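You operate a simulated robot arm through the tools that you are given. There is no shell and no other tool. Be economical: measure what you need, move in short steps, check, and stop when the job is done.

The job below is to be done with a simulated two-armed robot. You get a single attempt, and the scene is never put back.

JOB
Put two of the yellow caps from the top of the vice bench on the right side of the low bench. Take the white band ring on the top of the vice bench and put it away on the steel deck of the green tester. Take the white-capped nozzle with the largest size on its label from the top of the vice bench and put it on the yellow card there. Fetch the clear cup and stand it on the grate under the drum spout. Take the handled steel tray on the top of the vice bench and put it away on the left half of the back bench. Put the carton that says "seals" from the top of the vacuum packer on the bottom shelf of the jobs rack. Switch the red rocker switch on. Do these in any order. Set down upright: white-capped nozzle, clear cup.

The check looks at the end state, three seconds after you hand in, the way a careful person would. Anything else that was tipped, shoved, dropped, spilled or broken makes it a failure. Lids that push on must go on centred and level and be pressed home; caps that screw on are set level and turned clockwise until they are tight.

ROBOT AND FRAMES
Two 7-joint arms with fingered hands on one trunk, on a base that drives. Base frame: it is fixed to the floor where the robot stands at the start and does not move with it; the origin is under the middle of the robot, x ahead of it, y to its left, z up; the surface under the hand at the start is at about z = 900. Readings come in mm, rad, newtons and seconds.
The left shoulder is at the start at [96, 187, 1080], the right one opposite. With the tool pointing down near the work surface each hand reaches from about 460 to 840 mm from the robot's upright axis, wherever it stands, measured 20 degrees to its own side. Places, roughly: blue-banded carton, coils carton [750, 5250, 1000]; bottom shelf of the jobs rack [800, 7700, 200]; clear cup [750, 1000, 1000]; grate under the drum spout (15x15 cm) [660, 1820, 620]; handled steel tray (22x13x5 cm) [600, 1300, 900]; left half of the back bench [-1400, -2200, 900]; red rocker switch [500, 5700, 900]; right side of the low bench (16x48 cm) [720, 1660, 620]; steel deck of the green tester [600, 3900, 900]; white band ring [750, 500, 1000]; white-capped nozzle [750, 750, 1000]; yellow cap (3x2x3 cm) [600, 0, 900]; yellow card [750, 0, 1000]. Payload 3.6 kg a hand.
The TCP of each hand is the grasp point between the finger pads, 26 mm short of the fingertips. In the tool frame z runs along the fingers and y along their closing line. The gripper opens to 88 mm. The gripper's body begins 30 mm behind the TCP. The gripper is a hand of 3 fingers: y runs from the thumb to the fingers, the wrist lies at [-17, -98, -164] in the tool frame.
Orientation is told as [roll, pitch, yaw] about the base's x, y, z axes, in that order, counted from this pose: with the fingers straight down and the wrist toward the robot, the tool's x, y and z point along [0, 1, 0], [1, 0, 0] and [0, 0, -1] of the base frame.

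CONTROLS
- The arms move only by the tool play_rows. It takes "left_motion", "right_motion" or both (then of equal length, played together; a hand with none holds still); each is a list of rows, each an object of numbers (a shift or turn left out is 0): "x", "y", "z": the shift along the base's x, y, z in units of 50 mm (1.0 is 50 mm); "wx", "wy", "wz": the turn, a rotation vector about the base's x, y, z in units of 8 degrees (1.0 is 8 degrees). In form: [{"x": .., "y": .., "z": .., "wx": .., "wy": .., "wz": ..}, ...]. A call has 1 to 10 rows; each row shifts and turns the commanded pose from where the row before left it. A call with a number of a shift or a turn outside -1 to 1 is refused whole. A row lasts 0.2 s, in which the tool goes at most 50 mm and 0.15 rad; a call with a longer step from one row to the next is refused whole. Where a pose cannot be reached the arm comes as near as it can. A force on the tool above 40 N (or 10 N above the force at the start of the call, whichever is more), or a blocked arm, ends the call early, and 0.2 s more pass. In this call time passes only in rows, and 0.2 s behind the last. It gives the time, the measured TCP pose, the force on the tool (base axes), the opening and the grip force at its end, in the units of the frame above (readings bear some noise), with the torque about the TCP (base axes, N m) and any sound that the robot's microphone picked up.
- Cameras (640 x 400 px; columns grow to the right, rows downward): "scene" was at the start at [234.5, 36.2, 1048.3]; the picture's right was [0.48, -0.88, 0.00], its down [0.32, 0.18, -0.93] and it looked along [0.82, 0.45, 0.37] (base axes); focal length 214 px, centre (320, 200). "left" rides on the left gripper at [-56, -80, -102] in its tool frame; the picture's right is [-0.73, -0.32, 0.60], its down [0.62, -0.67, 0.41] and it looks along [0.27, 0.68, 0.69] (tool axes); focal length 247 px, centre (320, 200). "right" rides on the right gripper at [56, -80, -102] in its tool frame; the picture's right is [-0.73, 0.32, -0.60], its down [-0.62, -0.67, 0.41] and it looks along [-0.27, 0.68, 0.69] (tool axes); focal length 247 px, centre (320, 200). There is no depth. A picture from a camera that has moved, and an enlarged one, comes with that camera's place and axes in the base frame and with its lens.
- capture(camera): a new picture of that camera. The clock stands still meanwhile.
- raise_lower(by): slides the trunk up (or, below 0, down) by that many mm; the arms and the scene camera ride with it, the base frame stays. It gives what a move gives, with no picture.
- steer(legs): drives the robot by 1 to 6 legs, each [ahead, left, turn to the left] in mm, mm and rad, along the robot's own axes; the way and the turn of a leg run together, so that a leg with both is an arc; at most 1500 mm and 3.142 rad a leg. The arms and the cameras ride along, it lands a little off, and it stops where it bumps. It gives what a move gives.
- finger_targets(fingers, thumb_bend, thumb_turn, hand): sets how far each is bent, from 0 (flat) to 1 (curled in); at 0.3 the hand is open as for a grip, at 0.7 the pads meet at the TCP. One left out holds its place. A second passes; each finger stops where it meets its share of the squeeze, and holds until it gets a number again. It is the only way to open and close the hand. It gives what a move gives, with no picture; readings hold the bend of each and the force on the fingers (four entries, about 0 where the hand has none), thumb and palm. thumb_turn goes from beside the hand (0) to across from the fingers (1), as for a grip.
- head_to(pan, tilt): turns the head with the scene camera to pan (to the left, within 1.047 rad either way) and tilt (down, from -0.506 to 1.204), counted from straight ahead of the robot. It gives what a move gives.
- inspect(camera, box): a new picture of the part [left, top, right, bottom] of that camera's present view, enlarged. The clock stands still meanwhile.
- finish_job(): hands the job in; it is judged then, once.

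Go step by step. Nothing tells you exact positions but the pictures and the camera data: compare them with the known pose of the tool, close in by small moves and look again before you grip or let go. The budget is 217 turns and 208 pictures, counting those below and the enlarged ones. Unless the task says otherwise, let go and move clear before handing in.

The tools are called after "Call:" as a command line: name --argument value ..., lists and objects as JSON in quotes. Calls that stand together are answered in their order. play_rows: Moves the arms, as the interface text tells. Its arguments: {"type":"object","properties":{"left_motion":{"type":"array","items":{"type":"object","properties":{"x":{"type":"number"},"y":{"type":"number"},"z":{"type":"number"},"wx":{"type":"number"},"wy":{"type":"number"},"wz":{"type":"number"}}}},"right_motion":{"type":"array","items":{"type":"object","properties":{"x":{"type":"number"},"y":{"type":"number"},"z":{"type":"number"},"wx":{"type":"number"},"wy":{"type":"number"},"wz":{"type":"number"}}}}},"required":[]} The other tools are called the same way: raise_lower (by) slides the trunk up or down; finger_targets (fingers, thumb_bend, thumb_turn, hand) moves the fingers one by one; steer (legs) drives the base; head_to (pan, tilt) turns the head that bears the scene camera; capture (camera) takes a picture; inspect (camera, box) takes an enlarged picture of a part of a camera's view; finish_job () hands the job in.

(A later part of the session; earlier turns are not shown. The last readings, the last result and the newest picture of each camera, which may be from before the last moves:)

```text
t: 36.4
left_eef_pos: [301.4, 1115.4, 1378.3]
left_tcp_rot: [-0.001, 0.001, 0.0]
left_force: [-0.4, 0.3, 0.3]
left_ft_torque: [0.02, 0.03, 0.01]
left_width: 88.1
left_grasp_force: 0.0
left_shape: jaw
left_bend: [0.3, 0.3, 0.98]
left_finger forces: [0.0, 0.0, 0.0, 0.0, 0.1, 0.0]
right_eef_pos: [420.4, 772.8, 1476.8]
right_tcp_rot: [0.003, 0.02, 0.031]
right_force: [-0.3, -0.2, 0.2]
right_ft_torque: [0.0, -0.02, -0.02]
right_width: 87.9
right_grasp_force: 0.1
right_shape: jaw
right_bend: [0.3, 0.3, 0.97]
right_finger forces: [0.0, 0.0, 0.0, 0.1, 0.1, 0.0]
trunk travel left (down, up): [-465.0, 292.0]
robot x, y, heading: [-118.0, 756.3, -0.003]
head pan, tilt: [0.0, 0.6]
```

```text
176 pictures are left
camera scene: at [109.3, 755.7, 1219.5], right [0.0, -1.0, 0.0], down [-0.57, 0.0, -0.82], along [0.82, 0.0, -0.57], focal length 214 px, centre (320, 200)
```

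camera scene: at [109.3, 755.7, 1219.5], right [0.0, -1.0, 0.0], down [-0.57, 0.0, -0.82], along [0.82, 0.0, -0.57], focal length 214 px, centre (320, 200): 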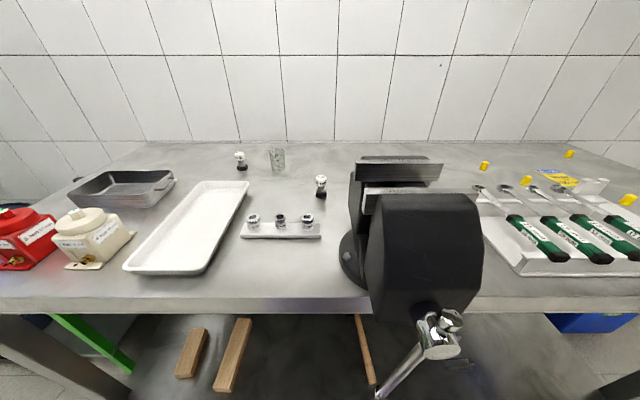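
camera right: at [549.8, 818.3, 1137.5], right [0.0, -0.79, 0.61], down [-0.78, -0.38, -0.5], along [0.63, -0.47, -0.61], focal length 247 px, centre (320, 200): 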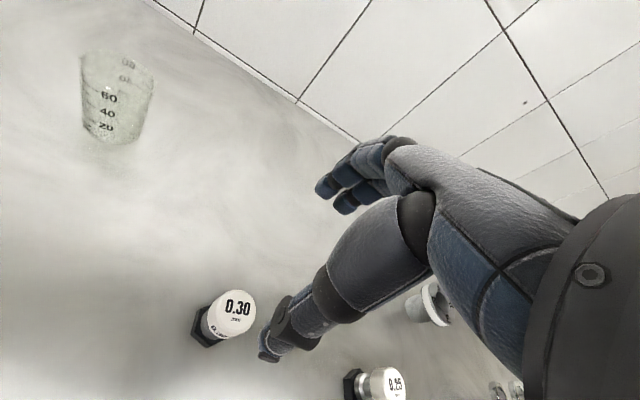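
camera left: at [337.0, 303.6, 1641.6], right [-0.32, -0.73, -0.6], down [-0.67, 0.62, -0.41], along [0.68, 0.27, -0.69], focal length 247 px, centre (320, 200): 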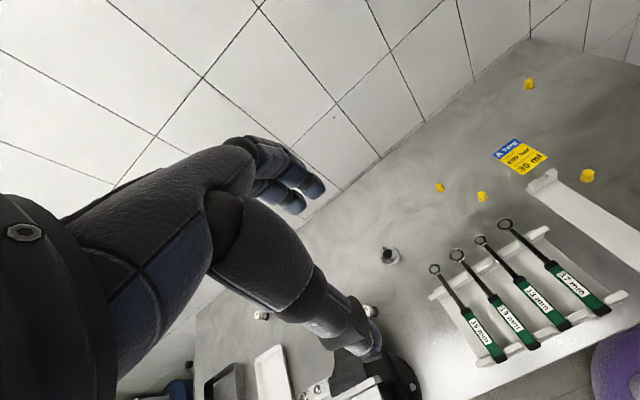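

Clear view; now the left hand comes in above the nozzle.

Call:
play_rows --left_motion '[{"x": 0.5, "y": -0.6, "z": -0.45, "wz": -0.22}, {"x": 0.5, "y": -0.6, "z": -0.45, "wz": -0.22}, {"x": 0.5, "y": -0.6, "z": -0.45, "wz": -0.22}, {"x": 0.5, "y": -0.6, "z": -0.45, "wz": -0.22}, {"x": 0.5, "y": -0.6, "z": -0.45, "wz": -0.22}, {"x": 0.5, "y": -0.6, "z": -0.45, "wz": -0.22}, {"x": 0.5, "y": -0.6, "z": -0.45, "wz": -0.22}, {"x": 0.5, "y": -0.6, "z": -0.45, "wz": -0.22}, {"x": 0.5, "y": -0.6, "z": -0.45, "wz": -0.22}, {"x": 0.5, "y": -0.6, "z": -0.45, "wz": -0.22}]'

Call:
play_rows --left_motion '[{"x": 0.5, "y": -0.62, "z": -0.5}, {"x": 0.5, "y": -0.62, "z": -0.5}]'

Call:
capture --camera "scene"

Call:
capture --camera "left"

```text
t: 38.6
left_eef_pos: [551.6, 811.7, 1156.8]
left_tcp_rot: [0.002, -0.002, -0.31]
left_force: [-0.1, -0.1, -0.6]
left_ft_torque: [0.02, -0.03, 0.0]
left_width: 87.6
left_grasp_force: 0.0
left_shape: jaw
left_bend: [0.3, 0.3, 0.98]
left_finger forces: [0.0, 0.0, 0.1, 0.0, 0.0, 0.0]
right_eef_pos: [421.6, 770.3, 1477.0]
right_tcp_rot: [0.004, 0.021, 0.031]
right_force: [-0.3, -0.6, -0.4]
right_ft_torque: [0.02, 0.02, -0.02]
right_width: 87.9
right_grasp_force: 0.0
right_shape: jaw
right_bend: [0.3, 0.3, 0.97]
right_finger forces: [0.0, 0.0, 0.0, 0.0, 0.1, 0.1]
trunk travel left (down, up): [-465.0, 292.0]
robot x, y, heading: [-117.4, 754.0, 0.001]
head pan, tilt: [0.0, 0.6]
```

```text
t: 39.2
left_eef_pos: [575.4, 769.4, 1115.0]
left_tcp_rot: [0.0, -0.007, -0.311]
left_force: [0.2, 0.0, 0.0]
left_ft_torque: [-0.01, -0.01, 0.0]
left_width: 87.8
left_grasp_force: 0.2
left_shape: jaw
left_bend: [0.3, 0.3, 0.97]
left_finger forces: [0.1, 0.0, 0.0, 0.0, 0.0, 0.1]
left hand out of reach, approached as far as the arm can: row 2
right_eef_pos: [420.7, 775.6, 1477.8]
right_tcp_rot: [0.001, 0.019, 0.031]
right_force: [0.1, 0.4, -0.8]
right_ft_torque: [-0.04, 0.02, -0.05]
right_width: 88.0
right_grasp_force: 0.2
right_shape: jaw
right_bend: [0.3, 0.3, 0.97]
right_finger forces: [0.0, 0.0, 0.1, 0.0, 0.0, 0.0]
trunk travel left (down, up): [-465.0, 292.0]
robot x, y, heading: [-113.6, 758.5, 0.001]
head pan, tilt: [0.0, 0.6]
```

```text
175 pictures are left
camera scene: at [109.4, 757.3, 1219.4], right [0.0, -1.0, 0.0], down [-0.57, 0.0, -0.82], along [0.82, 0.0, -0.57], focal length 214 px, centre (320, 200)
```

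scene: 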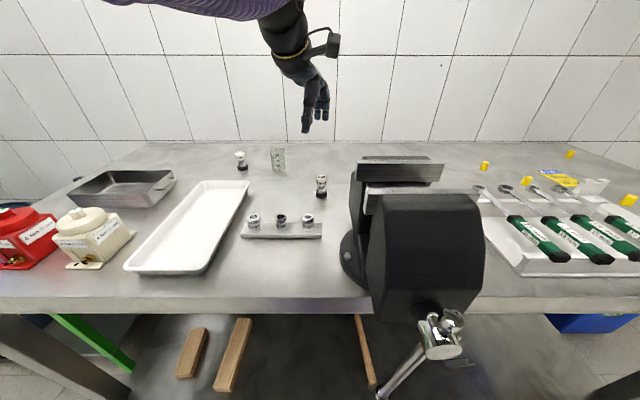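

```text
174 pictures are left
camera left: at [481.5, 739.0, 1217.6], right [-0.52, -0.6, -0.6], down [-0.44, 0.8, -0.42], along [0.73, 0.05, -0.68], focal length 247 px, centre (320, 200)
```

left: 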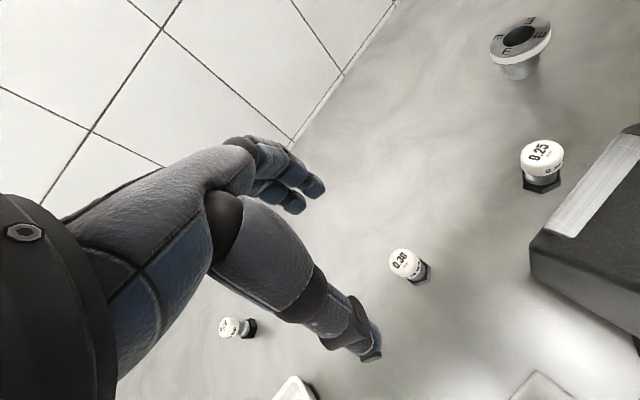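

The arm runs just short, so I roll forward 60 mm, which still clears the vice screw at about x 200, y 650.

Call:
steer --legs '[[60, 0, 0]]'

Call:
play_rows --left_motion '[{"x": -0.4, "y": -0.3, "z": -0.8}, {"x": -0.2, "y": 0, "z": -0.9}]'

Call:
capture --camera "left"

Call:
inspect --camera "scene" --box '[220, 50, 420, 250]'

```text
t: 40.2
left_eef_pos: [637.3, 769.1, 1113.0]
left_tcp_rot: [0.001, 0.003, -0.306]
left_force: [0.4, 0.7, 0.7]
left_ft_torque: [-0.01, 0.0, 0.0]
left_width: 87.8
left_grasp_force: 0.2
left_shape: jaw
left_bend: [0.3, 0.3, 0.97]
left_finger forces: [0.0, 0.1, 0.0, 0.1, 0.0, 0.1]
right_eef_pos: [484.6, 773.9, 1475.8]
right_tcp_rot: [0.001, 0.023, 0.032]
right_force: [0.7, -0.2, -0.7]
right_ft_torque: [0.03, 0.03, -0.01]
right_width: 87.7
right_grasp_force: 0.1
right_shape: jaw
right_bend: [0.3, 0.3, 0.97]
right_finger forces: [0.1, 0.0, 0.0, 0.0, 0.1, 0.0]
trunk travel left (down, up): [-465.0, 292.0]
robot x, y, heading: [-50.3, 754.7, -0.0]
head pan, tilt: [0.0, 0.6]
```

```text
t: 40.8
left_eef_pos: [613.4, 748.5, 1027.0]
left_tcp_rot: [0.001, 0.0, -0.307]
left_force: [0.6, 0.0, -0.4]
left_ft_torque: [0.03, 0.01, -0.02]
left_width: 87.9
left_grasp_force: 0.0
left_shape: jaw
left_bend: [0.3, 0.3, 0.97]
left_finger forces: [0.0, 0.0, 0.0, 0.0, 0.0, 0.0]
left hand out of reach, approached as far as the arm can: row 1
right_eef_pos: [483.5, 773.7, 1476.5]
right_tcp_rot: [0.001, 0.02, 0.032]
right_force: [0.1, 0.4, -1.4]
right_ft_torque: [-0.04, 0.02, -0.01]
right_width: 87.9
right_grasp_force: 0.1
right_shape: jaw
right_bend: [0.3, 0.3, 0.97]
right_finger forces: [0.1, 0.0, 0.0, 0.0, 0.0, 0.0]
trunk travel left (down, up): [-465.0, 292.0]
robot x, y, heading: [-52.1, 751.3, -0.003]
head pan, tilt: [0.0, 0.6]
```

```text
173 pictures are left
camera left: at [520.8, 718.7, 1129.3], right [-0.53, -0.6, -0.6], down [-0.45, 0.8, -0.41], along [0.72, 0.05, -0.69], focal length 247 px, centre (320, 200)
```

left: 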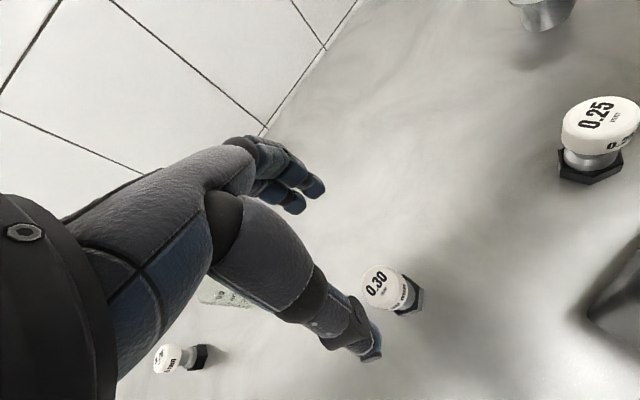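

```text
2.00 times, centred on (320, 150) of scene
camera zoom: at [171.4, 756.5, 1219.2], right [0.0, -1.0, 0.0], down [-0.57, 0.0, -0.82], along [0.82, 0.0, -0.57], focal length 429 px, centre (320, 300)
```

zoom: 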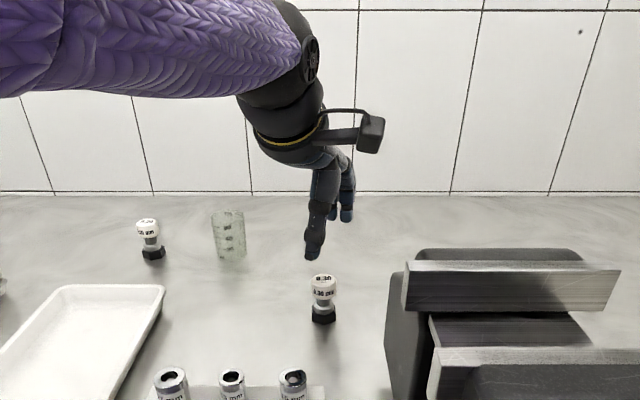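

The nozzle is at about [600, 753]. I line up and lower around it.

Call:
play_rows --left_motion '[{"x": -0.25, "y": 0.09, "z": -0.2}, {"z": -0.8}]'

Call:
inspect --camera "left" --box '[220, 100, 440, 380]'

Call:
inspect --camera "scene" --box '[260, 100, 380, 220]'

```text
t: 41.4
left_eef_pos: [601.8, 755.2, 979.9]
left_tcp_rot: [0.001, -0.001, -0.306]
left_force: [0.0, -0.6, -0.4]
left_ft_torque: [0.0, 0.0, -0.01]
left_width: 87.9
left_grasp_force: 0.0
left_shape: jaw
left_bend: [0.3, 0.3, 0.97]
left_finger forces: [0.1, 0.1, 0.0, 0.0, 0.1, 0.1]
left hand out of reach, approached as far as the arm can: row 1, 2
right_eef_pos: [482.3, 774.0, 1476.3]
right_tcp_rot: [0.002, 0.019, 0.033]
right_force: [0.8, -0.3, -1.1]
right_ft_torque: [-0.02, 0.01, 0.02]
right_width: 88.2
right_grasp_force: 0.0
right_shape: jaw
right_bend: [0.3, 0.3, 0.97]
right_finger forces: [0.0, 0.0, 0.0, 0.1, 0.1, 0.0]
trunk travel left (down, up): [-465.0, 292.0]
robot x, y, heading: [-55.8, 754.5, 0.0]
head pan, tilt: [0.0, 0.6]
```

```text
1.43 times, centred on (330, 240) of left
camera zoom: at [509.7, 725.4, 1081.6], right [-0.52, -0.6, -0.6], down [-0.44, 0.8, -0.41], along [0.73, 0.05, -0.69], focal length 353 px, centre (306, 143)
```

zoom: 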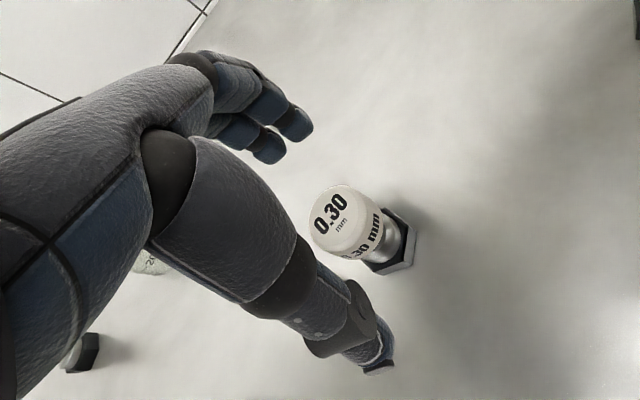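

```text
3.33 times, centred on (320, 160) of scene
camera zoom: at [170.1, 756.2, 1219.5], right [0.0, -1.0, 0.0], down [-0.56, 0.0, -0.83], along [0.83, 0.0, -0.56], focal length 715 px, centre (320, 333)
```

zoom: 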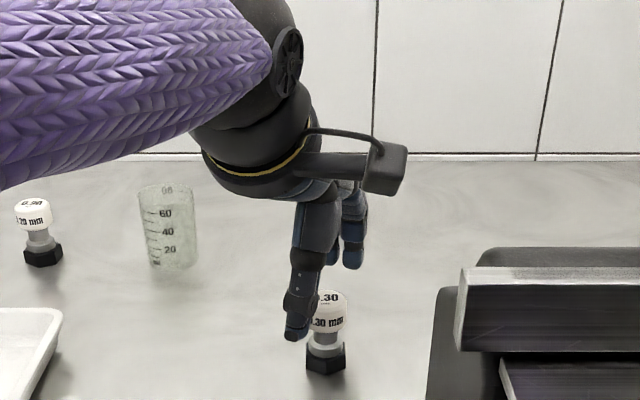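

Well centred. I go down and close.

Call:
play_rows --left_motion '[{"y": -0.05, "z": -0.5}, {"z": -0.44}]'

Call:
inspect --camera "left" --box '[220, 100, 440, 380]'

```text
t: 42.0
left_eef_pos: [587.7, 759.2, 934.3]
left_tcp_rot: [0.0, -0.003, -0.308]
left_force: [-0.7, -0.7, 0.0]
left_ft_torque: [-0.02, 0.0, 0.02]
left_width: 87.8
left_grasp_force: 0.0
left_shape: jaw
left_bend: [0.3, 0.3, 0.97]
left_finger forces: [0.1, 0.1, 0.0, 0.1, 0.1, 0.1]
left hand out of reach, approached as far as the arm can: row 1, 2
right_eef_pos: [482.6, 771.9, 1478.4]
right_tcp_rot: [0.002, 0.018, 0.033]
right_force: [-0.1, 0.3, 0.0]
right_ft_torque: [0.03, -0.01, 0.0]
right_width: 87.9
right_grasp_force: 0.2
right_shape: jaw
right_bend: [0.3, 0.3, 0.97]
right_finger forces: [0.0, 0.1, 0.0, 0.0, 0.0, 0.1]
trunk travel left (down, up): [-465.0, 292.0]
robot x, y, heading: [-53.4, 753.2, -0.001]
head pan, tilt: [0.0, 0.6]
```

```text
1.43 times, centred on (330, 240) of left
camera zoom: at [494.8, 730.1, 1038.2], right [-0.52, -0.6, -0.6], down [-0.45, 0.8, -0.41], along [0.73, 0.05, -0.69], focal length 353 px, centre (306, 143)
```

zoom: 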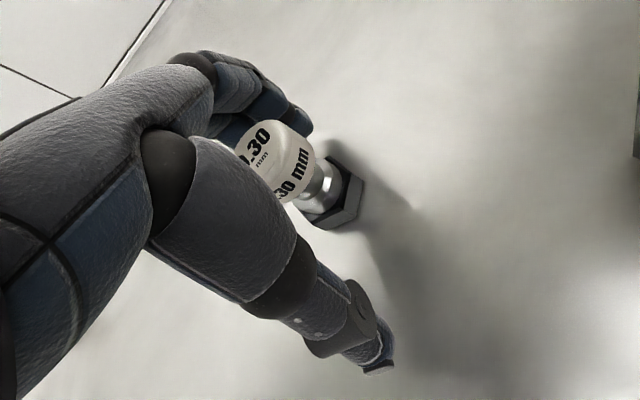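

The arm's reach pulled it about 14 mm short along the closing line. A nudge of the base corrects that.

Call:
steer --legs '[[14, -5, 0]]'

Call:
inspect --camera "left" --box '[220, 100, 440, 380]'

```text
t: 42.8
left_eef_pos: [602.4, 754.1, 936.5]
left_tcp_rot: [-0.001, 0.001, -0.307]
left_force: [-0.1, 0.3, 0.7]
left_ft_torque: [0.0, 0.03, 0.01]
left_width: 87.8
left_grasp_force: 0.0
left_shape: jaw
left_bend: [0.3, 0.3, 0.97]
left_finger forces: [0.0, 0.0, 0.0, 0.0, 0.1, 0.0]
right_eef_pos: [495.8, 767.7, 1477.5]
right_tcp_rot: [0.001, 0.019, 0.033]
right_force: [-0.1, -0.1, -0.1]
right_ft_torque: [-0.04, 0.0, 0.0]
right_width: 87.5
right_grasp_force: 0.0
right_shape: jaw
right_bend: [0.3, 0.3, 0.97]
right_finger forces: [0.0, 0.0, 0.0, 0.1, 0.1, 0.0]
trunk travel left (down, up): [-465.0, 292.0]
robot x, y, heading: [-39.5, 752.3, -0.005]
head pan, tilt: [0.0, 0.6]
```

```text
1.43 times, centred on (330, 240) of left
camera zoom: at [509.0, 725.3, 1038.4], right [-0.53, -0.6, -0.6], down [-0.45, 0.8, -0.41], along [0.73, 0.05, -0.69], focal length 353 px, centre (306, 143)
```

zoom: 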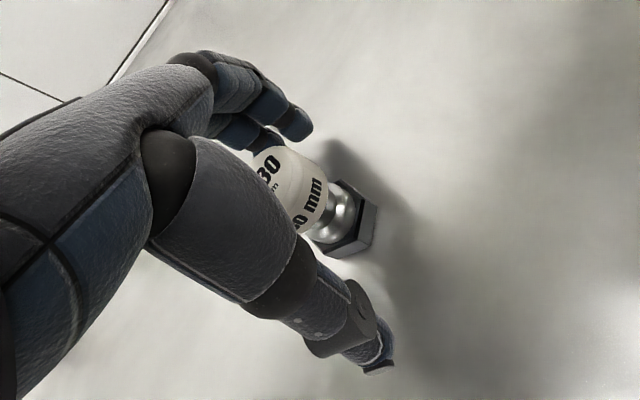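

Centred now. I close the left hand.

Call:
finger_targets --hand "left" --fingers 0.7 --thumb_bend 0.7

Call:
inspect --camera "left" --box '[220, 100, 440, 380]'

```text
t: 43.8
left_eef_pos: [602.0, 755.0, 936.3]
left_tcp_rot: [0.002, 0.0, -0.308]
left_force: [0.4, -0.1, 2.5]
left_ft_torque: [0.0, -0.01, -0.03]
left_width: 24.4
left_grasp_force: 10.0
left_shape: fingers
left_bend: [0.63, 0.59, 0.98]
left_finger forces: [9.1, 0.5, 0.1, 0.1, 10.0, 0.0]
right_eef_pos: [495.3, 768.3, 1477.0]
right_tcp_rot: [0.002, 0.019, 0.032]
right_force: [-0.7, 0.1, -0.3]
right_ft_torque: [-0.01, -0.04, -0.03]
right_width: 88.0
right_grasp_force: 0.1
right_shape: jaw
right_bend: [0.3, 0.3, 0.97]
right_finger forces: [0.0, 0.1, 0.1, 0.0, 0.1, 0.0]
trunk travel left (down, up): [-465.0, 292.0]
robot x, y, heading: [-39.7, 749.4, 0.001]
head pan, tilt: [0.0, 0.6]
```

```text
1.43 times, centred on (330, 240) of left
camera zoom: at [508.9, 725.1, 1038.9], right [-0.52, -0.6, -0.6], down [-0.44, 0.8, -0.41], along [0.73, 0.05, -0.69], focal length 353 px, centre (306, 143)
```

zoom: 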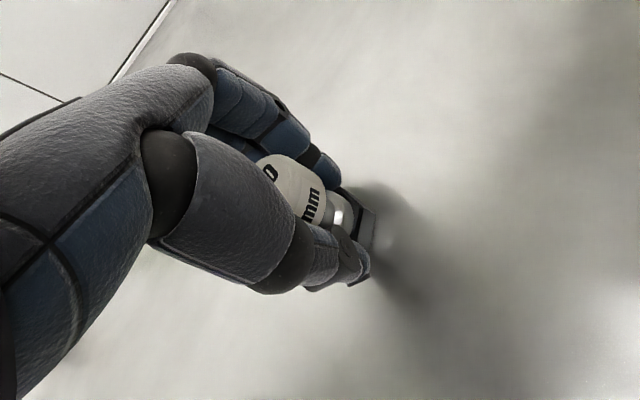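

Gripped at 10 N. I lift gently and check.

Call:
play_rows --left_motion '[{"z": 0.3}, {"z": 0.8}, {"z": 0.9}]'

Call:
inspect --camera "left" --box '[220, 100, 440, 380]'

Call:
inspect --camera "scene" --box '[260, 60, 380, 180]'

```text
t: 44.6
left_eef_pos: [599.1, 757.0, 1035.4]
left_tcp_rot: [0.0, 0.0, -0.308]
left_force: [0.2, -0.1, -1.2]
left_ft_torque: [0.01, -0.04, 0.02]
left_width: 16.1
left_grasp_force: 6.8
left_shape: fingers
left_bend: [0.66, 0.64, 0.97]
left_finger forces: [4.4, 3.5, 0.1, 0.0, 6.0, 0.0]
right_eef_pos: [496.0, 767.6, 1477.2]
right_tcp_rot: [0.001, 0.02, 0.034]
right_force: [-0.4, -0.7, -0.5]
right_ft_torque: [-0.01, 0.03, 0.01]
right_width: 87.7
right_grasp_force: 0.1
right_shape: jaw
right_bend: [0.3, 0.3, 0.97]
right_finger forces: [0.0, 0.1, 0.1, 0.0, 0.1, 0.0]
trunk travel left (down, up): [-465.0, 292.0]
robot x, y, heading: [-38.0, 751.2, -0.001]
head pan, tilt: [0.0, 0.6]
```

```text
1.43 times, centred on (330, 240) of left
camera zoom: at [507.0, 726.7, 1136.9], right [-0.53, -0.6, -0.6], down [-0.45, 0.8, -0.41], along [0.72, 0.05, -0.69], focal length 353 px, centre (306, 143)
```

zoom: 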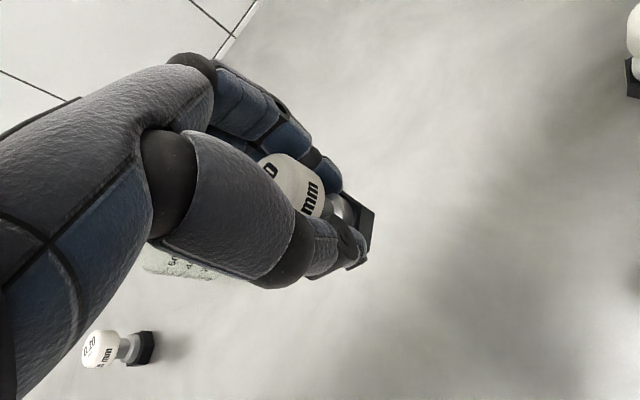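

```text
3.33 times, centred on (320, 120) of scene
camera zoom: at [184.2, 750.8, 1219.5], right [0.0, -1.0, 0.0], down [-0.57, 0.0, -0.82], along [0.82, 0.0, -0.57], focal length 715 px, centre (320, 467)
```

zoom: 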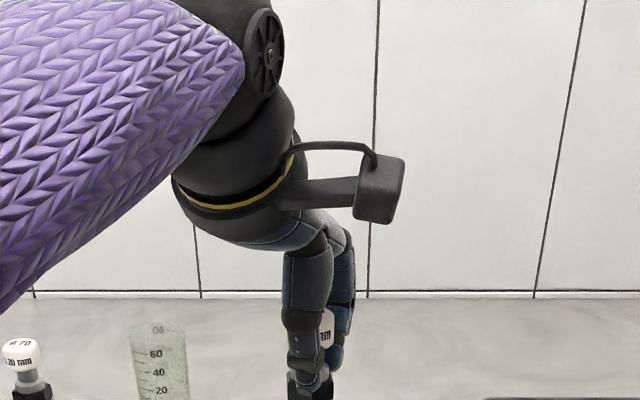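

The nozzle is held securely under the cap. I raise the trunk so everything clears the vice and drive to the card.

Call:
raise_lower --by 260

Call:
steer --legs '[[-80, 0, 0], [0, -900, 0], [110, 0, 0]]'

Call:
head_to --pan 0.2 --tilt 0.75

Call:
capture --camera "scene"

Call:
capture --camera "left"

```text
t: 47.2
left_eef_pos: [601.6, 755.0, 1295.5]
left_tcp_rot: [-0.001, 0.0, -0.309]
left_force: [0.0, 0.9, -0.5]
left_ft_torque: [0.03, 0.01, 0.03]
left_width: 16.0
left_grasp_force: 6.9
left_shape: fingers
left_bend: [0.66, 0.64, 0.97]
left_finger forces: [4.3, 3.4, 0.1, 0.0, 6.0, 0.0]
right_eef_pos: [497.0, 767.4, 1737.2]
right_tcp_rot: [0.002, 0.019, 0.034]
right_force: [0.2, -0.4, -0.3]
right_ft_torque: [-0.01, -0.06, 0.0]
right_width: 87.8
right_grasp_force: 0.0
right_shape: jaw
right_bend: [0.3, 0.3, 0.97]
right_finger forces: [0.0, 0.0, 0.0, 0.0, 0.0, 0.0]
trunk travel left (down, up): [-725.0, 32.0]
robot x, y, heading: [-41.7, 750.3, -0.0]
head pan, tilt: [0.0, 0.6]
```

```text
t: 53.5
left_eef_pos: [632.0, -146.8, 1296.2]
left_tcp_rot: [0.001, 0.0, -0.302]
left_force: [-0.1, 0.8, 0.4]
left_ft_torque: [0.03, -0.02, -0.02]
left_width: 16.0
left_grasp_force: 6.6
left_shape: fingers
left_bend: [0.66, 0.64, 0.97]
left_finger forces: [4.3, 3.4, 0.0, 0.1, 6.0, 0.0]
right_eef_pos: [527.1, -133.8, 1736.6]
right_tcp_rot: [0.002, 0.019, 0.037]
right_force: [0.6, 0.4, 0.1]
right_ft_torque: [0.0, -0.02, -0.02]
right_width: 87.8
right_grasp_force: 0.1
right_shape: jaw
right_bend: [0.3, 0.3, 0.97]
right_finger forces: [0.0, 0.1, 0.0, 0.0, 0.0, 0.0]
trunk travel left (down, up): [-725.0, 32.0]
robot x, y, heading: [-8.2, -152.9, 0.001]
head pan, tilt: [0.0, 0.6]
```

```text
t: 54.2
left_eef_pos: [632.7, -146.5, 1294.3]
left_tcp_rot: [0.001, 0.0, -0.302]
left_force: [-0.1, -0.8, -0.9]
left_ft_torque: [-0.01, -0.02, -0.01]
left_width: 16.1
left_grasp_force: 6.8
left_shape: fingers
left_bend: [0.66, 0.64, 0.97]
left_finger forces: [4.2, 3.4, 0.0, 0.1, 6.1, 0.0]
right_eef_pos: [528.1, -134.4, 1736.7]
right_tcp_rot: [0.003, 0.019, 0.038]
right_force: [0.8, 0.3, 0.6]
right_ft_torque: [0.0, 0.0, 0.02]
right_width: 88.1
right_grasp_force: 0.0
right_shape: jaw
right_bend: [0.3, 0.3, 0.97]
right_finger forces: [0.0, 0.0, 0.1, 0.0, 0.0, 0.0]
trunk travel left (down, up): [-725.0, 32.0]
robot x, y, heading: [-10.5, -150.1, 0.01]
head pan, tilt: [0.201, 0.75]
```

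```text
164 pictures are left
camera scene: at [201.4, -136.8, 1470.9], right [0.2, -0.98, 0.0], down [-0.67, -0.14, -0.73], along [0.72, 0.15, -0.68], focal length 214 px, centre (320, 200)
```

scene: 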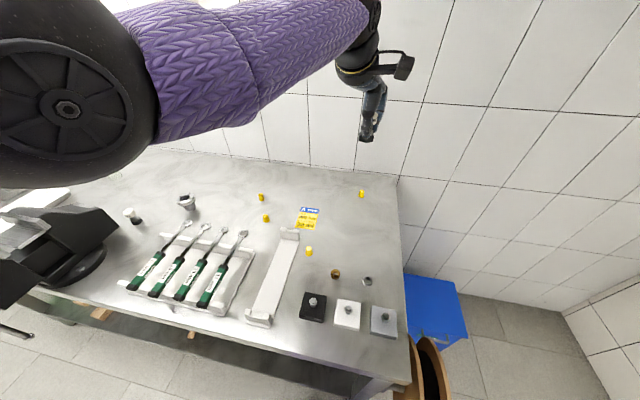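

```text
163 pictures are left
camera left: at [540.7, -177.0, 1397.6], right [-0.52, -0.61, -0.6], down [-0.45, 0.79, -0.41], along [0.72, 0.05, -0.69], focal length 247 px, centre (320, 200)
```

left: 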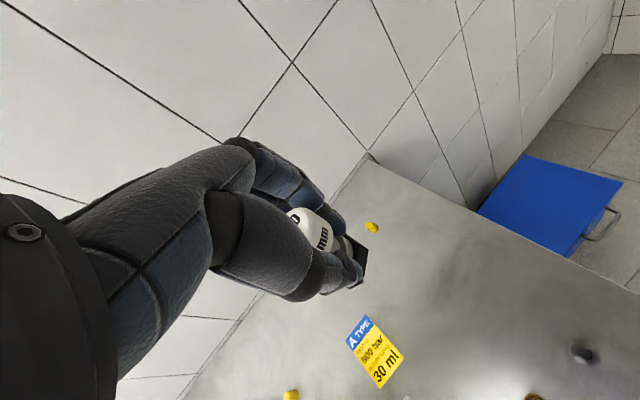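

The card is around [698, 12]. I lower the trunk, then swing the hand above the card with the wrist toward the robot.

Call:
raise_lower --by -240

Call:
play_rows --left_motion '[{"y": 0.4, "x": 0.15, "wz": 0.5}, {"y": 0.4, "x": 0.17, "wz": 0.5}, {"y": 0.4, "x": 0.17, "wz": 0.5}, {"y": 0.4, "x": 0.17, "wz": 0.5}, {"y": 0.4, "x": 0.17, "wz": 0.5}, {"y": 0.4, "x": 0.17, "wz": 0.5}, {"y": 0.4, "x": 0.17, "wz": 0.4}, {"y": 0.4, "x": 0.17, "wz": 0.3}]'

Call:
capture --camera "scene"

Call:
capture --camera "left"

```text
t: 56.7
left_eef_pos: [631.0, -147.3, 1056.1]
left_tcp_rot: [0.0, -0.001, -0.302]
left_force: [0.2, 0.1, 0.0]
left_ft_torque: [0.0, -0.01, 0.04]
left_width: 15.9
left_grasp_force: 7.2
left_shape: fingers
left_bend: [0.66, 0.64, 0.97]
left_finger forces: [4.2, 3.4, 0.1, 0.1, 5.9, 0.0]
right_eef_pos: [526.0, -134.9, 1498.4]
right_tcp_rot: [0.002, 0.02, 0.04]
right_force: [0.0, 0.6, 0.0]
right_ft_torque: [0.0, 0.02, 0.02]
right_width: 88.2
right_grasp_force: 0.0
right_shape: jaw
right_bend: [0.3, 0.3, 0.97]
right_finger forces: [0.0, 0.0, 0.1, 0.0, 0.0, 0.0]
trunk travel left (down, up): [-485.0, 272.0]
robot x, y, heading: [-7.6, -154.6, 0.006]
head pan, tilt: [0.201, 0.75]
```

```text
t: 58.5
left_eef_pos: [699.7, 13.8, 1055.3]
left_tcp_rot: [0.0, 0.0, 0.215]
left_force: [0.2, -0.2, -1.6]
left_ft_torque: [0.02, -0.01, -0.01]
left_width: 15.3
left_grasp_force: 7.1
left_shape: fingers
left_bend: [0.66, 0.64, 0.97]
left_finger forces: [4.1, 3.4, 0.0, 0.1, 6.0, 0.0]
right_eef_pos: [526.8, -134.5, 1496.8]
right_tcp_rot: [0.002, 0.019, 0.037]
right_force: [0.5, -0.6, -0.1]
right_ft_torque: [-0.01, -0.03, 0.01]
right_width: 88.1
right_grasp_force: 0.0
right_shape: jaw
right_bend: [0.3, 0.3, 0.97]
right_finger forces: [0.1, 0.0, 0.0, 0.0, 0.1, 0.1]
trunk travel left (down, up): [-485.0, 272.0]
robot x, y, heading: [-11.3, -153.1, 0.005]
head pan, tilt: [0.201, 0.75]
```

```text
162 pictures are left
camera scene: at [206.0, -136.6, 1227.4], right [0.2, -0.98, 0.0], down [-0.67, -0.14, -0.73], along [0.72, 0.15, -0.68], focal length 214 px, centre (320, 200)
```

scene: 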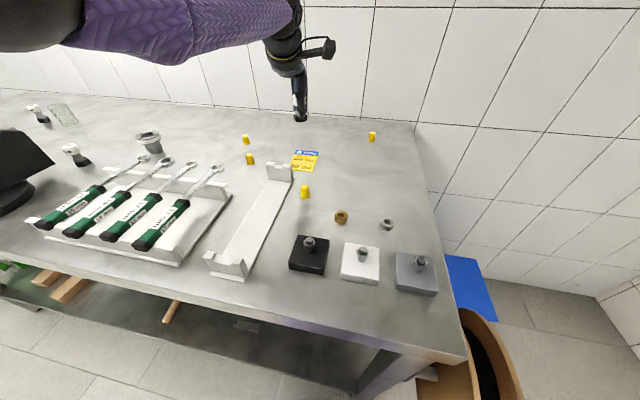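

```text
161 pictures are left
camera left: at [633.9, -58.6, 1157.8], right [-0.15, -0.79, -0.6], down [-0.78, 0.47, -0.41], along [0.6, 0.41, -0.69], focal length 247 px, centre (320, 200)
```

left: 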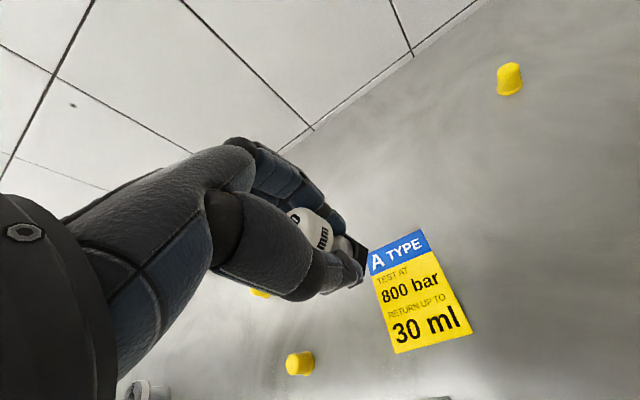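

Card centre is about [700, 12], straight under the nozzle. I lower toward it.

Call:
play_rows --left_motion '[{"z": -0.9}, {"z": -0.9}, {"z": -0.3}]'

Call:
inspect --camera "scene" --box '[250, 60, 370, 200]'

Call:
inspect --camera "left" --box '[220, 150, 500, 380]'

```text
t: 59.3
left_eef_pos: [671.1, 23.6, 957.9]
left_tcp_rot: [-0.001, -0.002, 0.213]
left_force: [-0.7, -0.8, -0.7]
left_ft_torque: [0.01, 0.0, 0.01]
left_width: 14.9
left_grasp_force: 6.8
left_shape: fingers
left_bend: [0.66, 0.64, 0.97]
left_finger forces: [3.7, 3.5, 0.0, 0.1, 6.0, 0.0]
left hand out of reach, approached as far as the arm can: row 1, 2, 3
right_eef_pos: [525.8, -132.3, 1497.7]
right_tcp_rot: [0.001, 0.018, 0.039]
right_force: [0.2, 0.6, -0.4]
right_ft_torque: [0.03, -0.04, 0.02]
right_width: 87.9
right_grasp_force: 0.0
right_shape: jaw
right_bend: [0.3, 0.3, 0.97]
right_finger forces: [0.0, 0.0, 0.0, 0.1, 0.0, 0.1]
trunk travel left (down, up): [-485.0, 272.0]
robot x, y, heading: [-14.2, -156.7, 0.003]
head pan, tilt: [0.201, 0.75]
```

```text
2.86 times, centred on (310, 130) of scene
camera zoom: at [205.7, -136.4, 1227.5], right [0.2, -0.98, 0.0], down [-0.67, -0.14, -0.73], along [0.72, 0.15, -0.68], focal length 613 px, centre (349, 400)
```

zoom: 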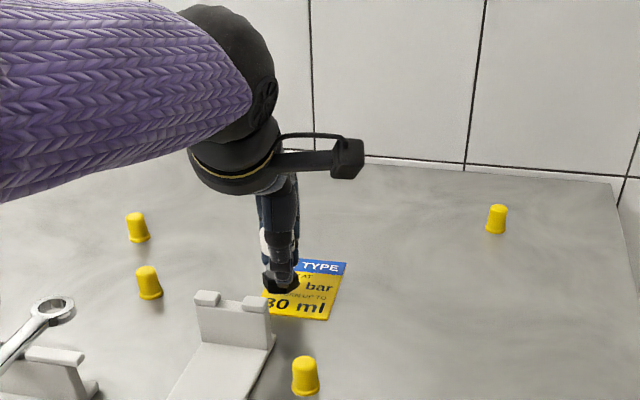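

```text
1.74 times, centred on (360, 265) of left
camera zoom: at [606.2, -48.5, 1060.7], right [-0.15, -0.79, -0.6], down [-0.78, 0.47, -0.41], along [0.6, 0.41, -0.69], focal length 430 px, centre (250, 87)
```

zoom: 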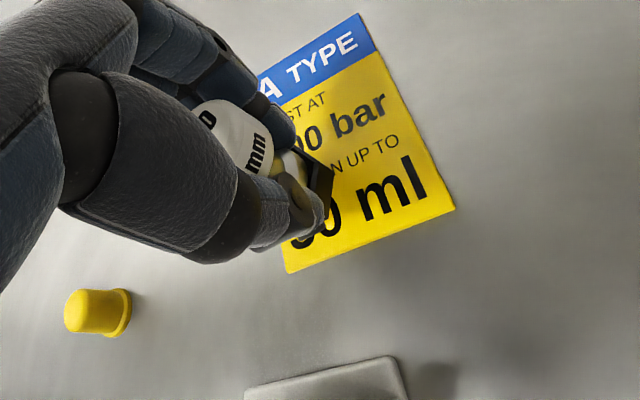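

Lowering pulled the arm short again, so I shift the base forward about 30 mm to bring the nozzle back over the card centre.

Call:
steer --legs '[[35, -10, 0]]'

Call:
play_rows --left_motion '[{"z": -0.2}]'

Call:
inspect --camera "left" --box '[220, 150, 500, 380]'

```text
t: 60.2
left_eef_pos: [708.6, 11.8, 957.4]
left_tcp_rot: [0.001, -0.001, 0.215]
left_force: [0.0, 0.2, -1.9]
left_ft_torque: [0.01, 0.0, 0.04]
left_width: 15.3
left_grasp_force: 6.5
left_shape: fingers
left_bend: [0.66, 0.64, 0.97]
left_finger forces: [3.7, 3.5, 0.0, 0.0, 6.0, 0.1]
right_eef_pos: [562.5, -143.9, 1494.9]
right_tcp_rot: [0.002, 0.02, 0.039]
right_force: [0.8, -0.3, 0.4]
right_ft_torque: [0.02, 0.04, 0.02]
right_width: 87.6
right_grasp_force: 0.2
right_shape: jaw
right_bend: [0.3, 0.3, 0.97]
right_finger forces: [0.1, 0.1, 0.0, 0.0, 0.1, 0.1]
trunk travel left (down, up): [-485.0, 272.0]
robot x, y, heading: [21.6, -165.9, 0.003]
head pan, tilt: [0.201, 0.75]
```

```text
t: 60.6
left_eef_pos: [703.0, 14.5, 949.9]
left_tcp_rot: [0.0, -0.002, 0.214]
left_force: [-0.1, -0.4, -0.7]
left_ft_torque: [0.01, 0.0, 0.0]
left_width: 15.4
left_grasp_force: 6.3
left_shape: fingers
left_bend: [0.66, 0.64, 0.97]
left_finger forces: [3.7, 3.5, 0.1, 0.0, 6.0, 0.0]
left hand out of reach, approached as far as the arm can: row 1
right_eef_pos: [560.9, -144.1, 1498.4]
right_tcp_rot: [0.002, 0.018, 0.038]
right_force: [0.2, 0.1, 0.1]
right_ft_torque: [0.01, -0.02, 0.03]
right_width: 87.8
right_grasp_force: 0.0
right_shape: jaw
right_bend: [0.3, 0.3, 0.97]
right_finger forces: [0.0, 0.0, 0.1, 0.2, 0.0, 0.0]
trunk travel left (down, up): [-485.0, 272.0]
robot x, y, heading: [28.5, -163.4, 0.006]
head pan, tilt: [0.201, 0.75]
```

```text
1.74 times, centred on (360, 265) of left
camera zoom: at [637.2, -58.2, 1052.5], right [-0.15, -0.79, -0.6], down [-0.78, 0.47, -0.41], along [0.6, 0.4, -0.69], focal length 430 px, centre (250, 87)
```

zoom: 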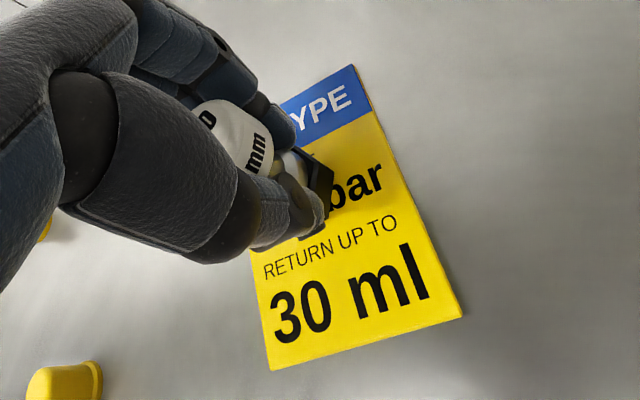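

Over the card. I creep down in small steps until I feel contact.

Call:
play_rows --left_motion '[{"z": -0.12}, {"z": -0.1}]'

Call:
play_rows --left_motion '[{"z": -0.07}]'

Call:
inspect --camera "scene" --box '[270, 60, 370, 180]'

Call:
inspect --camera "left" --box '[270, 180, 450, 330]'

```text
t: 61.2
left_eef_pos: [703.3, 14.5, 944.4]
left_tcp_rot: [0.001, -0.007, 0.215]
left_force: [1.1, 0.2, 11.5]
left_ft_torque: [0.02, -0.2, 0.0]
left_width: 15.3
left_grasp_force: 12.3
left_shape: fingers
left_bend: [0.66, 0.64, 0.97]
left_finger forces: [8.7, 7.1, 0.0, 0.0, 8.6, 0.0]
right_eef_pos: [560.2, -145.4, 1496.9]
right_tcp_rot: [0.001, 0.02, 0.039]
right_force: [0.3, -0.7, -0.1]
right_ft_torque: [0.0, -0.02, 0.03]
right_width: 88.0
right_grasp_force: 0.0
right_shape: jaw
right_bend: [0.3, 0.3, 0.97]
right_finger forces: [0.1, 0.0, 0.0, 0.1, 0.1, 0.0]
trunk travel left (down, up): [-485.0, 272.0]
robot x, y, heading: [28.1, -166.0, 0.005]
head pan, tilt: [0.201, 0.75]
```

```text
t: 61.6
left_eef_pos: [701.8, 14.9, 942.7]
left_tcp_rot: [-0.004, -0.011, 0.212]
left_force: [2.9, -0.3, 21.5]
left_ft_torque: [0.07, -0.39, -0.01]
left_width: 15.9
left_grasp_force: 18.8
left_shape: fingers
left_bend: [0.65, 0.64, 0.97]
left_finger forces: [13.1, 14.5, 0.1, 0.1, 9.8, 0.0]
left hand out of reach, approached as far as the arm can: row 1
right_eef_pos: [559.3, -145.2, 1497.9]
right_tcp_rot: [0.004, 0.017, 0.037]
right_force: [0.0, 0.1, 0.2]
right_ft_torque: [0.0, -0.01, 0.0]
right_width: 87.7
right_grasp_force: 0.0
right_shape: jaw
right_bend: [0.3, 0.3, 0.97]
right_finger forces: [0.1, 0.0, 0.0, 0.0, 0.0, 0.1]
trunk travel left (down, up): [-485.0, 272.0]
robot x, y, heading: [24.7, -162.8, 0.006]
head pan, tilt: [0.201, 0.75]
```

```text
3.33 times, centred on (320, 120) of scene
camera zoom: at [239.4, -147.9, 1228.1], right [0.2, -0.98, 0.0], down [-0.67, -0.14, -0.73], along [0.72, 0.15, -0.68], focal length 715 px, centre (320, 467)
```

zoom: 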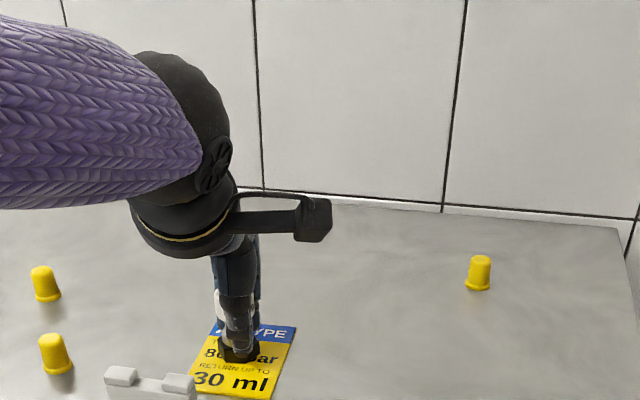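

```text
2.67 times, centred on (360, 255) of left
camera zoom: at [634.9, -57.8, 1044.3], right [-0.15, -0.79, -0.6], down [-0.78, 0.47, -0.42], along [0.61, 0.4, -0.68], focal length 659 px, centre (213, 53)
```

zoom: 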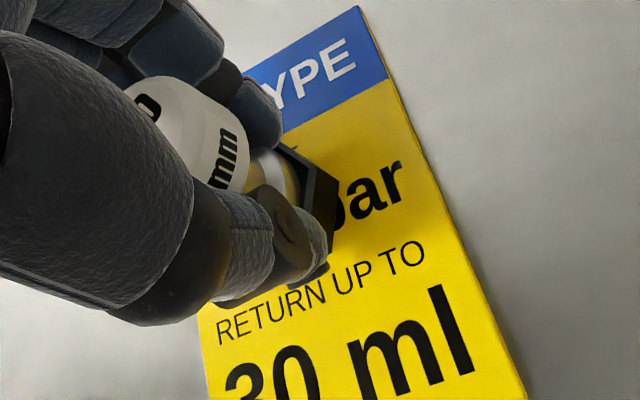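

It's standing on the card. I ease the pressure and open the hand.

Call:
play_rows --left_motion '[{"z": 0.06}]'

Call:
finger_targets --hand "left" --fingers 0.5 --thumb_bend 0.5

Call:
inspect --camera "left" --box '[270, 180, 450, 330]'

```text
t: 62.0
left_eef_pos: [701.3, 13.4, 941.6]
left_tcp_rot: [0.0, -0.007, 0.212]
left_force: [3.9, -3.8, 17.3]
left_ft_torque: [0.0, -0.39, -0.09]
left_width: 15.6
left_grasp_force: 16.5
left_shape: fingers
left_bend: [0.65, 0.64, 0.97]
left_finger forces: [13.2, 12.3, 0.1, 0.1, 8.0, 0.0]
right_eef_pos: [560.1, -146.1, 1497.3]
right_tcp_rot: [0.001, 0.018, 0.037]
right_force: [-0.1, 0.1, 0.6]
right_ft_torque: [0.01, 0.02, -0.04]
right_width: 88.1
right_grasp_force: 0.0
right_shape: jaw
right_bend: [0.3, 0.3, 0.97]
right_finger forces: [0.0, 0.1, 0.0, 0.0, 0.0, 0.1]
trunk travel left (down, up): [-485.0, 272.0]
robot x, y, heading: [28.0, -164.9, 0.006]
head pan, tilt: [0.201, 0.75]
```

```text
t: 63.0
left_eef_pos: [699.2, 15.7, 940.4]
left_tcp_rot: [-0.001, 0.0, 0.213]
left_force: [-0.1, 0.5, -0.2]
left_ft_torque: [0.01, 0.01, -0.02]
left_width: 44.1
left_grasp_force: 0.1
left_shape: fingers
left_bend: [0.5, 0.5, 0.97]
left_finger forces: [0.0, 0.1, 0.0, 0.0, 0.0, 0.1]
right_eef_pos: [561.1, -144.7, 1496.8]
right_tcp_rot: [0.003, 0.019, 0.039]
right_force: [-0.2, -0.3, -0.3]
right_ft_torque: [0.0, 0.02, -0.03]
right_width: 88.0
right_grasp_force: 0.0
right_shape: jaw
right_bend: [0.3, 0.3, 0.97]
right_finger forces: [0.0, 0.0, 0.0, 0.0, 0.1, 0.1]
trunk travel left (down, up): [-485.0, 272.0]
robot x, y, heading: [24.4, -168.8, 0.007]
head pan, tilt: [0.201, 0.75]
```

```text
2.67 times, centred on (360, 255) of left
camera zoom: at [634.7, -56.6, 1042.3], right [-0.15, -0.79, -0.6], down [-0.78, 0.47, -0.41], along [0.6, 0.41, -0.69], focal length 659 px, centre (213, 53)
```

zoom: 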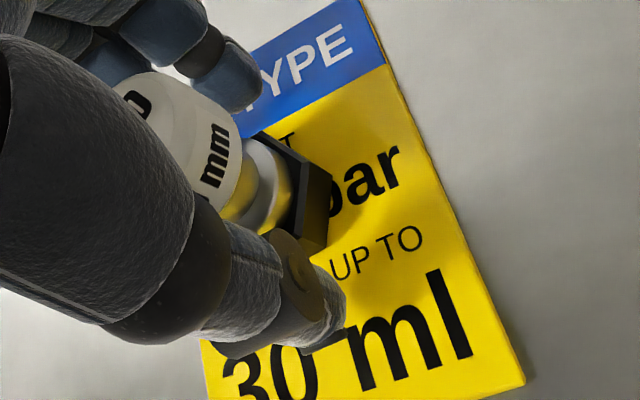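

Free of it; I open wider, rise straight up and look.

Call:
finger_targets --hand "left" --fingers 0.3 --thumb_bend 0.3

Call:
play_rows --left_motion '[{"z": 0.5}, {"z": 0.8}, {"z": 0.8}]'

Call:
capture --camera "scene"

Call:
capture --camera "left"

```text
t: 64.0
left_eef_pos: [700.4, 16.3, 939.5]
left_tcp_rot: [0.0, -0.001, 0.214]
left_force: [0.1, -0.4, 0.7]
left_ft_torque: [0.0, 0.02, 0.01]
left_width: 88.1
left_grasp_force: 0.0
left_shape: fingers
left_bend: [0.3, 0.3, 0.97]
left_finger forces: [0.0, 0.1, 0.0, 0.0, 0.1, 0.0]
right_eef_pos: [561.5, -145.0, 1496.3]
right_tcp_rot: [0.002, 0.02, 0.038]
right_force: [0.5, -0.7, 0.8]
right_ft_torque: [0.02, 0.03, 0.0]
right_width: 87.9
right_grasp_force: 0.1
right_shape: jaw
right_bend: [0.3, 0.3, 0.97]
right_finger forces: [0.1, 0.0, 0.0, 0.0, 0.0, 0.0]
trunk travel left (down, up): [-485.0, 272.0]
robot x, y, heading: [28.4, -166.6, 0.008]
head pan, tilt: [0.201, 0.75]
```

```text
t: 64.8
left_eef_pos: [731.4, 13.4, 1037.2]
left_tcp_rot: [0.001, 0.0, 0.215]
left_force: [0.2, 0.0, -1.0]
left_ft_torque: [0.0, 0.0, 0.02]
left_width: 88.1
left_grasp_force: 0.1
left_shape: fingers
left_bend: [0.3, 0.3, 0.97]
left_finger forces: [0.2, 0.0, 0.0, 0.0, 0.1, 0.0]
left hand out of reach, approached as far as the arm can: row 1, 2, 3
right_eef_pos: [561.7, -145.3, 1497.7]
right_tcp_rot: [0.002, 0.018, 0.038]
right_force: [0.4, -0.2, 0.1]
right_ft_torque: [0.04, -0.05, -0.05]
right_width: 87.9
right_grasp_force: 0.0
right_shape: jaw
right_bend: [0.3, 0.3, 0.97]
right_finger forces: [0.0, 0.0, 0.1, 0.0, 0.0, 0.0]
trunk travel left (down, up): [-485.0, 272.0]
robot x, y, heading: [24.5, -165.6, 0.005]
head pan, tilt: [0.201, 0.75]
```

```text
154 pictures are left
camera scene: at [240.9, -147.3, 1227.5], right [0.2, -0.98, 0.0], down [-0.67, -0.14, -0.73], along [0.72, 0.15, -0.68], focal length 214 px, centre (320, 200)
```

scene: 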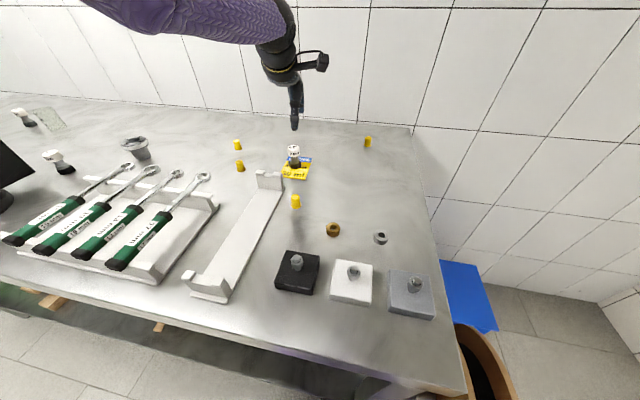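

```text
153 pictures are left
camera left: at [666.6, -59.5, 1139.9], right [-0.16, -0.79, -0.6], down [-0.78, 0.47, -0.41], along [0.6, 0.41, -0.69], focal length 247 px, centre (320, 200)
```

left: 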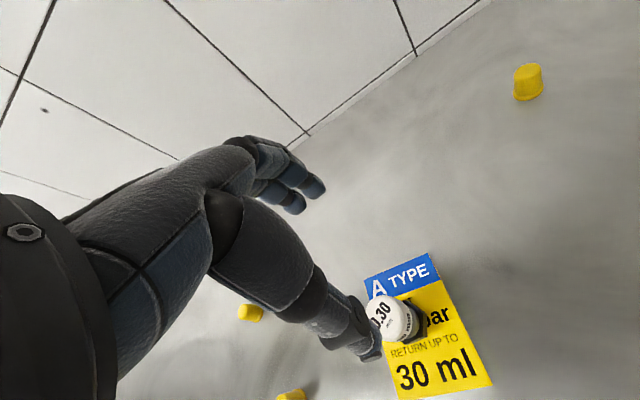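

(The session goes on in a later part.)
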